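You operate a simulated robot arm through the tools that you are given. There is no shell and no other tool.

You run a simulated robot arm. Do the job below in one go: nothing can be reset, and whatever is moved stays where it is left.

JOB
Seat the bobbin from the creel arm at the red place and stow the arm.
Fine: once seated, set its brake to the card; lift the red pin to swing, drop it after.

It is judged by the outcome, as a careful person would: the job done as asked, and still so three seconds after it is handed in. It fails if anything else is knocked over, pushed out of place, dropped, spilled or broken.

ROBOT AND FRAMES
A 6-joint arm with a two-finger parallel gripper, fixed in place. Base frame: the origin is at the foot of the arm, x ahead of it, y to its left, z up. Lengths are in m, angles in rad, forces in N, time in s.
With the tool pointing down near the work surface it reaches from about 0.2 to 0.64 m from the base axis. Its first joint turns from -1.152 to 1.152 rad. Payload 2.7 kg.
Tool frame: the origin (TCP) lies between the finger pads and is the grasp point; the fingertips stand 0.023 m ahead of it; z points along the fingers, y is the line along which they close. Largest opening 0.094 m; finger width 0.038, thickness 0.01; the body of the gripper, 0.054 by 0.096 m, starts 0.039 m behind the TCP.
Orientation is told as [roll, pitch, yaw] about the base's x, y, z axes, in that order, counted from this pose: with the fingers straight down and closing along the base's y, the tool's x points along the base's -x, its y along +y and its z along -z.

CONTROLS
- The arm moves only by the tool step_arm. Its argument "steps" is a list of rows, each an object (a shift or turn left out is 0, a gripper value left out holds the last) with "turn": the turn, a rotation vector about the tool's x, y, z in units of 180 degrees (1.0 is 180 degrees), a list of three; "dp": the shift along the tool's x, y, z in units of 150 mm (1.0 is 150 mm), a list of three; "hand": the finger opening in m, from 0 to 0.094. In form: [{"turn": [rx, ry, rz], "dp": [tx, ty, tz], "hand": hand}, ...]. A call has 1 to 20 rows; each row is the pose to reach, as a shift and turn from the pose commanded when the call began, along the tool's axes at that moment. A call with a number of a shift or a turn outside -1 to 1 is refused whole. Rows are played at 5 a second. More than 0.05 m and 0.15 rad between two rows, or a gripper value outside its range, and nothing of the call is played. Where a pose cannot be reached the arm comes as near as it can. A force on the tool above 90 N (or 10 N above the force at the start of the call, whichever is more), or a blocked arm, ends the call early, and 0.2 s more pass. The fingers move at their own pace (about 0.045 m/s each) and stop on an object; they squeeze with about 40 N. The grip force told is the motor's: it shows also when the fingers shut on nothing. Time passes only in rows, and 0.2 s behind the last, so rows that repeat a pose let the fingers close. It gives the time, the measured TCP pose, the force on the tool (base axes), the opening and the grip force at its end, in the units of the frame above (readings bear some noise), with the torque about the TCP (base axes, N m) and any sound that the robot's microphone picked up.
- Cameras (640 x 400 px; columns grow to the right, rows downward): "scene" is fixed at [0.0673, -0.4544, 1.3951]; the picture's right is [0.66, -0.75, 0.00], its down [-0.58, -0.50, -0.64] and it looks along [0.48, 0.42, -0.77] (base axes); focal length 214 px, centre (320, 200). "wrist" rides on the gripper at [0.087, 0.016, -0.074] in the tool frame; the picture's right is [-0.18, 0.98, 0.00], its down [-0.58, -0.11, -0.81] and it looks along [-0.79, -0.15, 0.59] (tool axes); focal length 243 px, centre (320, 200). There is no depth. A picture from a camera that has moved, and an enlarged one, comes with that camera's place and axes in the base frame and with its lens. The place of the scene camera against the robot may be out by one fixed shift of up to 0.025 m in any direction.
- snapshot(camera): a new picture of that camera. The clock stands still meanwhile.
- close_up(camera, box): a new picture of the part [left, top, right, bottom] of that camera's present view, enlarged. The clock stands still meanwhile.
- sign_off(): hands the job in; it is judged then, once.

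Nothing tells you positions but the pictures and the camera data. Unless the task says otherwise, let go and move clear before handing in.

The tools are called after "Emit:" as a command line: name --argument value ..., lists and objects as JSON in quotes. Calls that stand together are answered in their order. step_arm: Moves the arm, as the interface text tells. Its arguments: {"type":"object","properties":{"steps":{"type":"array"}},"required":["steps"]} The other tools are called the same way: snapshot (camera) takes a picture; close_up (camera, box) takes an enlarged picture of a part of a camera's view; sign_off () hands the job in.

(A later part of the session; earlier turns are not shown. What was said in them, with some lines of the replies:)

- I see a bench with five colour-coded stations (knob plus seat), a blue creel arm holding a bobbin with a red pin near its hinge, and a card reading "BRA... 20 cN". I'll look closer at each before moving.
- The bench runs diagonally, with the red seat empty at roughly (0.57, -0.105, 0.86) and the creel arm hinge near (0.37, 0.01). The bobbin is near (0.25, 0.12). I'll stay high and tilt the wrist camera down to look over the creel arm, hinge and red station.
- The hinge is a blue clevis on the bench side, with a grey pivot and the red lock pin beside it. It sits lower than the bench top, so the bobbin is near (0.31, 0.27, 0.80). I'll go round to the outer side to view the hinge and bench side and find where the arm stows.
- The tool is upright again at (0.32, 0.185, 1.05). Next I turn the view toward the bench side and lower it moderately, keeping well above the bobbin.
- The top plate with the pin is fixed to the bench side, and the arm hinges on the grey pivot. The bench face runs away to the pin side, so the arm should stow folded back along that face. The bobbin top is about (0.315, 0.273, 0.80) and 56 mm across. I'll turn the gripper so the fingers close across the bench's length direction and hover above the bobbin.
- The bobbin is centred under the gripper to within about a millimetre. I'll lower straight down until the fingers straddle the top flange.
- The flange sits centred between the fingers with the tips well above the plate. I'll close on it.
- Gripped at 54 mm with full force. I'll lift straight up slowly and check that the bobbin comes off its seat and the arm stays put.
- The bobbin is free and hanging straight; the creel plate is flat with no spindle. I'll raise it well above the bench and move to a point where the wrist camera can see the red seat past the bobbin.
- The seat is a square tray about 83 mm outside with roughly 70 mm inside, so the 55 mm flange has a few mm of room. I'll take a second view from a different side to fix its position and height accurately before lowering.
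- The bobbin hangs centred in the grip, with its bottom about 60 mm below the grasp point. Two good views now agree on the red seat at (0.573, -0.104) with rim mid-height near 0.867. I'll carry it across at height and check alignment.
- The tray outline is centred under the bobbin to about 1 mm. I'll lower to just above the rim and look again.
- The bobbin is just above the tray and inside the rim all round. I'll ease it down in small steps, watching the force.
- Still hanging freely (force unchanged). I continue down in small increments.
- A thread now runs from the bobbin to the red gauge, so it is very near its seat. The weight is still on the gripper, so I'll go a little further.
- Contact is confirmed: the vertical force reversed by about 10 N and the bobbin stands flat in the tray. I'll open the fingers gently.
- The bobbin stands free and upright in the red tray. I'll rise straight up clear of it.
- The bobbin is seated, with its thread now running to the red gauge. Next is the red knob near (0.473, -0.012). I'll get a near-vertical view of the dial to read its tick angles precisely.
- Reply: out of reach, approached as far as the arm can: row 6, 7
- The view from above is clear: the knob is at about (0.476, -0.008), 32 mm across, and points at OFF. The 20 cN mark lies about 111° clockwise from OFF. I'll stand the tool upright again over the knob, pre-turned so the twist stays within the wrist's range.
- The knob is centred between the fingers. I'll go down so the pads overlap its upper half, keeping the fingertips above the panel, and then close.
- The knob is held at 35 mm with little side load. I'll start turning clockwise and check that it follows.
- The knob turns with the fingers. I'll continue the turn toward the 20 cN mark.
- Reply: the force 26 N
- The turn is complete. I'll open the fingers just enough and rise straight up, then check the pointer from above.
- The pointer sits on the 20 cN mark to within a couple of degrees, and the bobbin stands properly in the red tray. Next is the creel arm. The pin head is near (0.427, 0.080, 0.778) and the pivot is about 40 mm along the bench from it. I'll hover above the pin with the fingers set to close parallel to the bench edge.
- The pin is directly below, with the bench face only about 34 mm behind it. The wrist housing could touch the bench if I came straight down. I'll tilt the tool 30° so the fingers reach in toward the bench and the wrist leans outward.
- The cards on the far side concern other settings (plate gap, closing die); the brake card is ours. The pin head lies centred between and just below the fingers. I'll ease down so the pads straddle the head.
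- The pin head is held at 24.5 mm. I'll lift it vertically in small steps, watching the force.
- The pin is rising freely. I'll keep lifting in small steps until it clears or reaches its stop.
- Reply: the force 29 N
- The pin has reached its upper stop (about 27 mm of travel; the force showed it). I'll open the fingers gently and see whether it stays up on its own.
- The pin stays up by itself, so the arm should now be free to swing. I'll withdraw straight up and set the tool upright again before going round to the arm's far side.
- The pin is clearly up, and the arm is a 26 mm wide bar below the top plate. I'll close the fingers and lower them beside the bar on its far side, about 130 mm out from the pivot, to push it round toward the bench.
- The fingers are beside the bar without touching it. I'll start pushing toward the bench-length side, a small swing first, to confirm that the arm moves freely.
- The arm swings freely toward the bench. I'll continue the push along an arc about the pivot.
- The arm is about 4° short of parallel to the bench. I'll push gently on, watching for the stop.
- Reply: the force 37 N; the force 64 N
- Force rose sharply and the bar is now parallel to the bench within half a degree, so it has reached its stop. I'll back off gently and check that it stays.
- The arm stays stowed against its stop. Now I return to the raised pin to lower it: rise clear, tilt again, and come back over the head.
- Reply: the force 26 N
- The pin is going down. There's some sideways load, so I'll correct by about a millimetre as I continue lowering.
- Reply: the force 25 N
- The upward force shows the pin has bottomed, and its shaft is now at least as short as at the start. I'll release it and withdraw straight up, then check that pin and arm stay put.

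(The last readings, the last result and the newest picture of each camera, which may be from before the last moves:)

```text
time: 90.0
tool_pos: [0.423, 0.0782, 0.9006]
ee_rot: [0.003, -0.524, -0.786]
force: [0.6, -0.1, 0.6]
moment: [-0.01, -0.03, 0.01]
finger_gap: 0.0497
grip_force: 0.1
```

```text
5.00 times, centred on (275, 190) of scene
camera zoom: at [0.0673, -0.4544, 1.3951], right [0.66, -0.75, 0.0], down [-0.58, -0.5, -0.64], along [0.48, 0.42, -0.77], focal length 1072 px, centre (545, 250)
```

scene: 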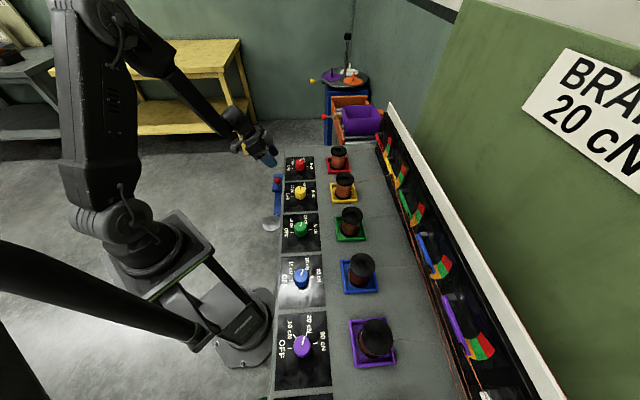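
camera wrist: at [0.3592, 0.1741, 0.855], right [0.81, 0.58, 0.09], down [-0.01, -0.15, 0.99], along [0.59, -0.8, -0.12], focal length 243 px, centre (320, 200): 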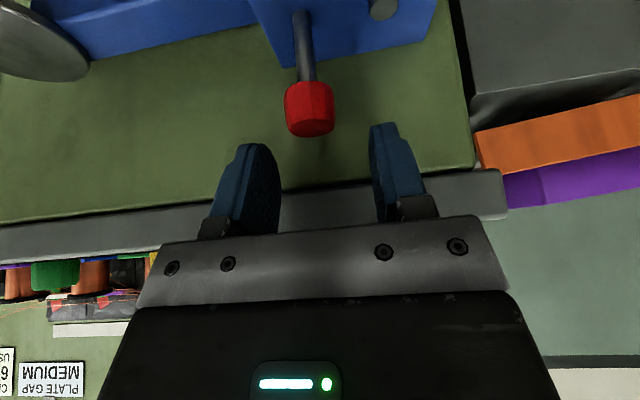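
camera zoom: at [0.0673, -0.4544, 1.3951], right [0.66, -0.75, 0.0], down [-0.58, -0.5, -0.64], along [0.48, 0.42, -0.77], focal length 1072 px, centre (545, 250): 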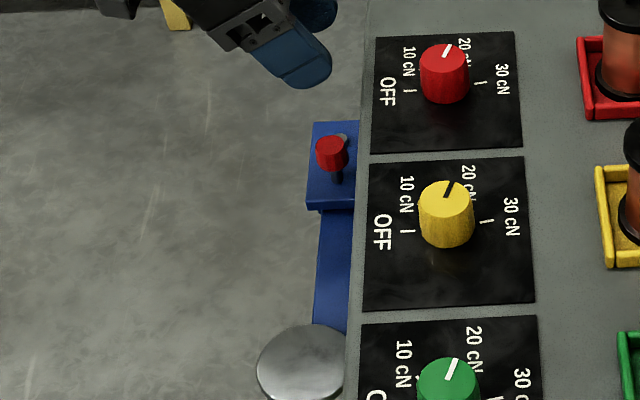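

The pin is back down at its original height and the arm lies stowed along the bench. I'll back away to a high, clear pose and make a final check of the knob, bobbin and arm from above.

Emit:
step_arm --steps '[{"turn": [0, 0.03, 0], "dp": [-0.05, 0, -0.0866]}, {"turn": [0, 0.06, 0], "dp": [-0.12, 0, -0.2078]}, {"turn": [0, 0.09, 0], "dp": [-0.2, 0, -0.3464]}, {"turn": [0, 0.12, 0], "dp": [-0.28, 0, -0.485]}, {"turn": [0, 0.15, 0], "dp": [-0.3333, 0, -0.5773]}, {"turn": [0, 0.1667, 0], "dp": [-0.3333, 0, -0.5773]}, {"turn": [0, 0.1667, 0], "dp": [-0.3333, 0, -0.5773]}]'

Emit:
step_arm --steps '[{"turn": [0, 0, -0.04], "dp": [-0.1, -0.02, 0]}, {"turn": [0, 0, -0.08], "dp": [-0.22, -0.04, 0]}, {"turn": [0, 0, -0.12], "dp": [-0.34, -0.06, 0]}, {"turn": [0, 0, -0.16], "dp": [-0.46, -0.08, 0]}, {"turn": [0, 0, -0.2], "dp": [-0.58, -0.1, 0]}, {"turn": [0, 0, -0.235], "dp": [-0.66, -0.11, 0]}, {"turn": [0, 0, -0.25], "dp": [-0.69, -0.12, 0]}, {"turn": [0, 0, -0.25], "dp": [-0.69, -0.12, 0]}]'

Emit:
snapshot --camera "wrist"

```text
time: 91.6
tool_pos: [0.4236, 0.0809, 1.0013]
ee_rot: [0.003, 0.002, -0.787]
force: [-0.2, 0.6, -0.4]
moment: [0.01, 0.01, -0.01]
finger_gap: 0.0499
grip_force: 0.1
```

```text
time: 93.4
tool_pos: [0.4843, -0.0056, 1.0001]
ee_rot: [0.0, -0.001, -0.001]
force: [-0.2, -0.4, -0.8]
moment: [-0.01, 0.04, 0.0]
finger_gap: 0.05
grip_force: 0.1
```

```text
taken
camera wrist: at [0.3991, 0.0115, 1.0741], right [0.19, 0.98, 0.0], down [0.58, -0.11, 0.81], along [0.79, -0.15, -0.59], focal length 243 px, centre (320, 200)
```

wrist: 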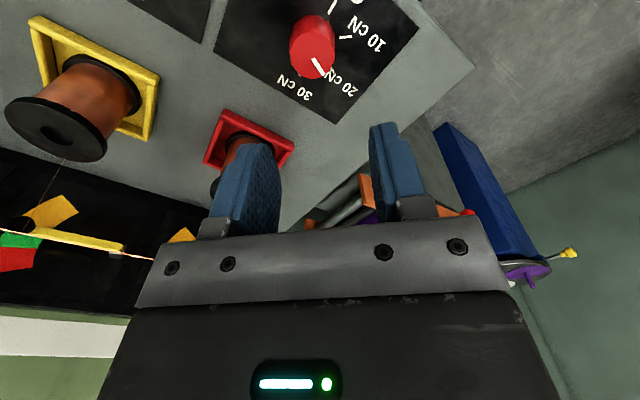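

Now tilt the camera nearly vertical over the dial to check the pointer against the 20 cN tick.

Emit:
step_arm --steps '[{"turn": [0, 0.04, 0], "dp": [0.03, 0, -0.03]}, {"turn": [0, 0.08, 0], "dp": [0.06, 0, -0.06]}, {"turn": [0, 0.12, 0], "dp": [0.1, 0, -0.1]}, {"turn": [0, 0.16, 0], "dp": [0.13, 0, -0.1]}, {"turn": [0, 0.2, 0], "dp": [0.16, 0, -0.1]}, {"turn": [0, 0.22, 0], "dp": [0.18, 0, -0.1]}, {"turn": [0, 0.22, 0], "dp": [0.18, 0, -0.1]}]'

Emit:
snapshot --camera "wrist"

```text
time: 95.0
tool_pos: [0.457, -0.0048, 1.0159]
ee_rot: [0.001, 0.691, -0.003]
force: [-0.3, 0.7, -0.1]
moment: [0.02, -0.01, 0.03]
finger_gap: 0.0499
grip_force: 0.0
```

```text
taken
camera wrist: at [0.4392, 0.011, 1.1278], right [0.14, 0.98, -0.12], down [0.96, -0.11, 0.25], along [0.23, -0.15, -0.96], focal length 243 px, centre (320, 200)
```

wrist: 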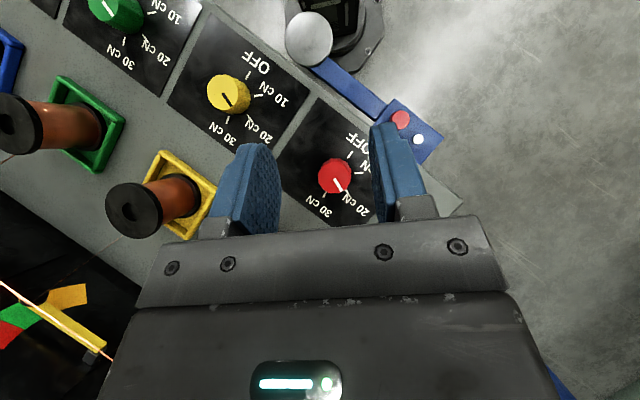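

Emit:
close_up --camera "wrist" --box '[300, 140, 380, 220]'

Emit:
close_up --camera "wrist" --box '[200, 60, 280, 140]'

Emit:
close_up --camera "wrist" --box '[270, 0, 470, 180]'

Emit:
close_up --camera "scene" --box '[310, 130, 410, 200]'

```text
5.00 times, centred on (340, 180) of wrist
camera zoom: at [0.4392, 0.011, 1.1278], right [0.14, 0.98, -0.12], down [0.96, -0.11, 0.25], along [0.23, -0.15, -0.96], focal length 1213 px, centre (220, 300)
```

zoom: 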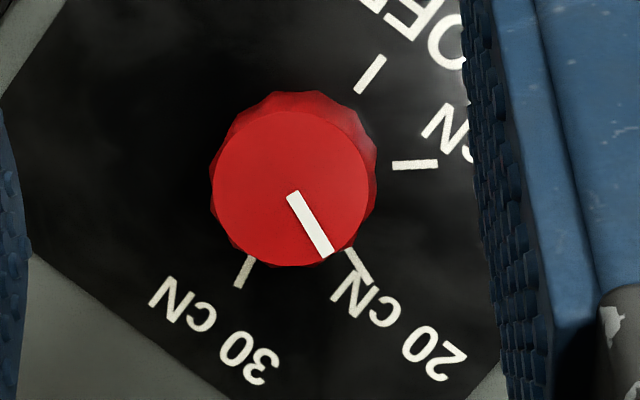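

```text
5.00 times, centred on (240, 100) of wrist
camera zoom: at [0.4392, 0.011, 1.1278], right [0.14, 0.98, -0.12], down [0.96, -0.11, 0.25], along [0.23, -0.15, -0.96], focal length 1213 px, centre (720, 700)
```

zoom: 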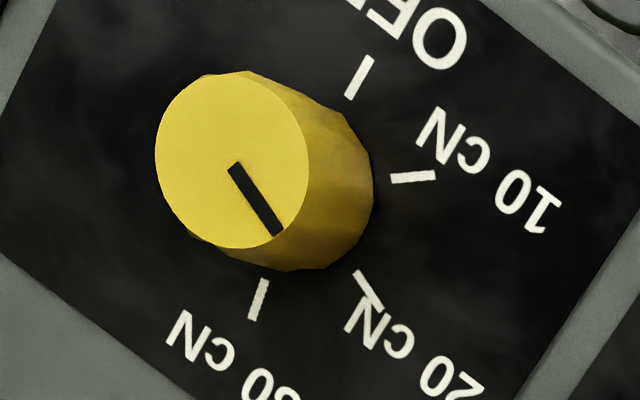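

```text
2.22 times, centred on (370, 90) of wrist
camera zoom: at [0.4392, 0.011, 1.1278], right [0.14, 0.98, -0.12], down [0.96, -0.11, 0.25], along [0.23, -0.15, -0.96], focal length 539 px, centre (209, 444)
```

zoom: 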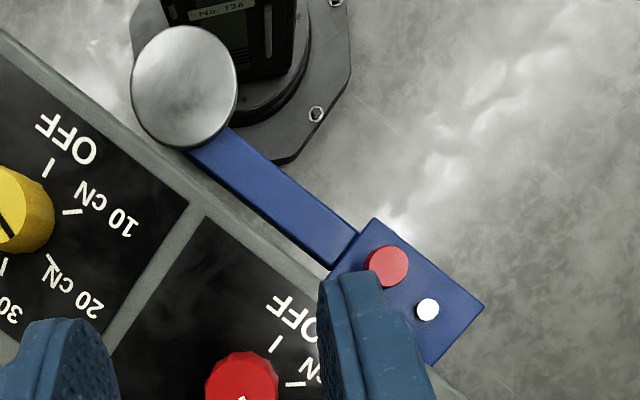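

```text
5.71 times, centred on (360, 165) of scene
camera zoom: at [0.0673, -0.4544, 1.3951], right [0.66, -0.75, 0.0], down [-0.58, -0.5, -0.64], along [0.48, 0.42, -0.77], focal length 1226 px, centre (91, 400)
```

zoom: 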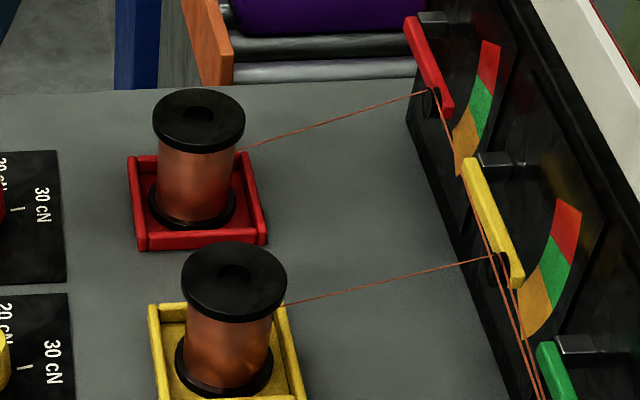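

The pointer is parallel to the 20 cN tick, the arm lies parallel to the bench with the pin down, and the bobbin is upright in the red tray with its thread on the gauge. I'll move up to a clear pose and take one last look.

Emit:
step_arm --steps '[{"turn": [0, -0.04, 0], "dp": [0.1, 0, -0.12]}, {"turn": [0, -0.08, 0], "dp": [0.2, 0, -0.24]}, {"turn": [0, -0.12, 0], "dp": [0.3, 0, -0.36]}, {"turn": [0, -0.16, 0], "dp": [0.4, 0, -0.48]}, {"turn": [0, -0.2, 0], "dp": [0.5, 0, -0.6]}, {"turn": [0, -0.22, 0], "dp": [0.51, 0, -0.617]}, {"turn": [0, -0.22, 0], "dp": [0.51, 0, -0.617]}, {"turn": [0, -0.22, 0], "dp": [0.51, 0, -0.617]}]'

Emit:
snapshot --camera "scene"

Emit:
close_up --camera "scene" --box '[250, 140, 370, 230]'

```text
time: 96.8
tool_pos: [0.4559, -0.0056, 1.135]
ee_rot: [0.0, -0.002, -0.002]
force: [-0.1, -0.9, 0.0]
moment: [0.0, 0.03, 0.03]
finger_gap: 0.0496
grip_force: 0.1
```

```text
taken
```

scene: 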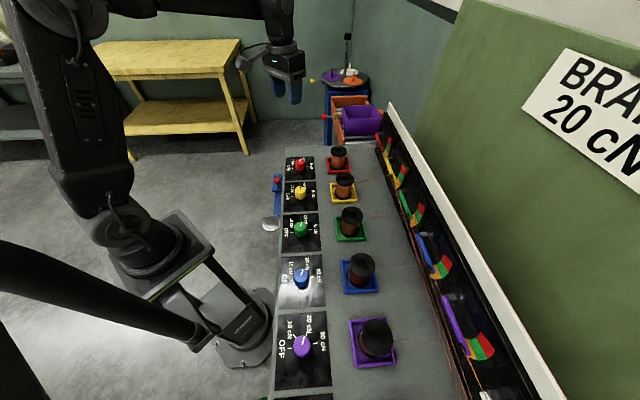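

```text
4.44 times, centred on (310, 185) of scene
camera zoom: at [0.0673, -0.4544, 1.3951], right [0.66, -0.75, 0.0], down [-0.58, -0.5, -0.64], along [0.48, 0.42, -0.77], focal length 953 px, centre (364, 267)
```

zoom: 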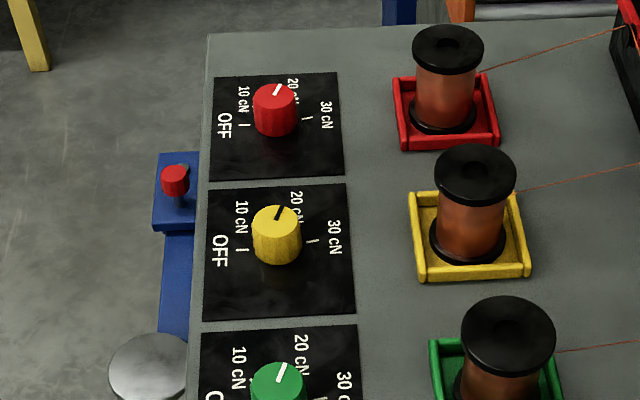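

Everything is in place: the bobbin is seated in the red tray, the red brake points at 20 cN, the creel arm is folded along the bench with its red pin down, and nothing else has moved. The gripper is empty and clear, so I'm handing in the job.

Emit:
sign_off

```text
The job is handed in.
```

The job is handed in: the bobbin is seated, its brake is set and the creel arm is stowed. I haven't had the judging result back.

- **Bobbin:** it stands upright in the red tray, with its thread running to the red gauge.
- **Brake:** the red knob is turned from OFF to 20 cN, as on the card. A view from nearly overhead showed the pointer parallel to the 20 cN mark.
- **Creel arm:** I lifted the red pin and pushed the arm round until it met its stop, parallel to the bench. I then lowered the pin, which bottomed at about its original height, so I take it to be locked. I did not test the lock by pulling on the arm.

The last pictures showed nothing else on the bench disturbed, and the gripper was empty and clear when I handed in.
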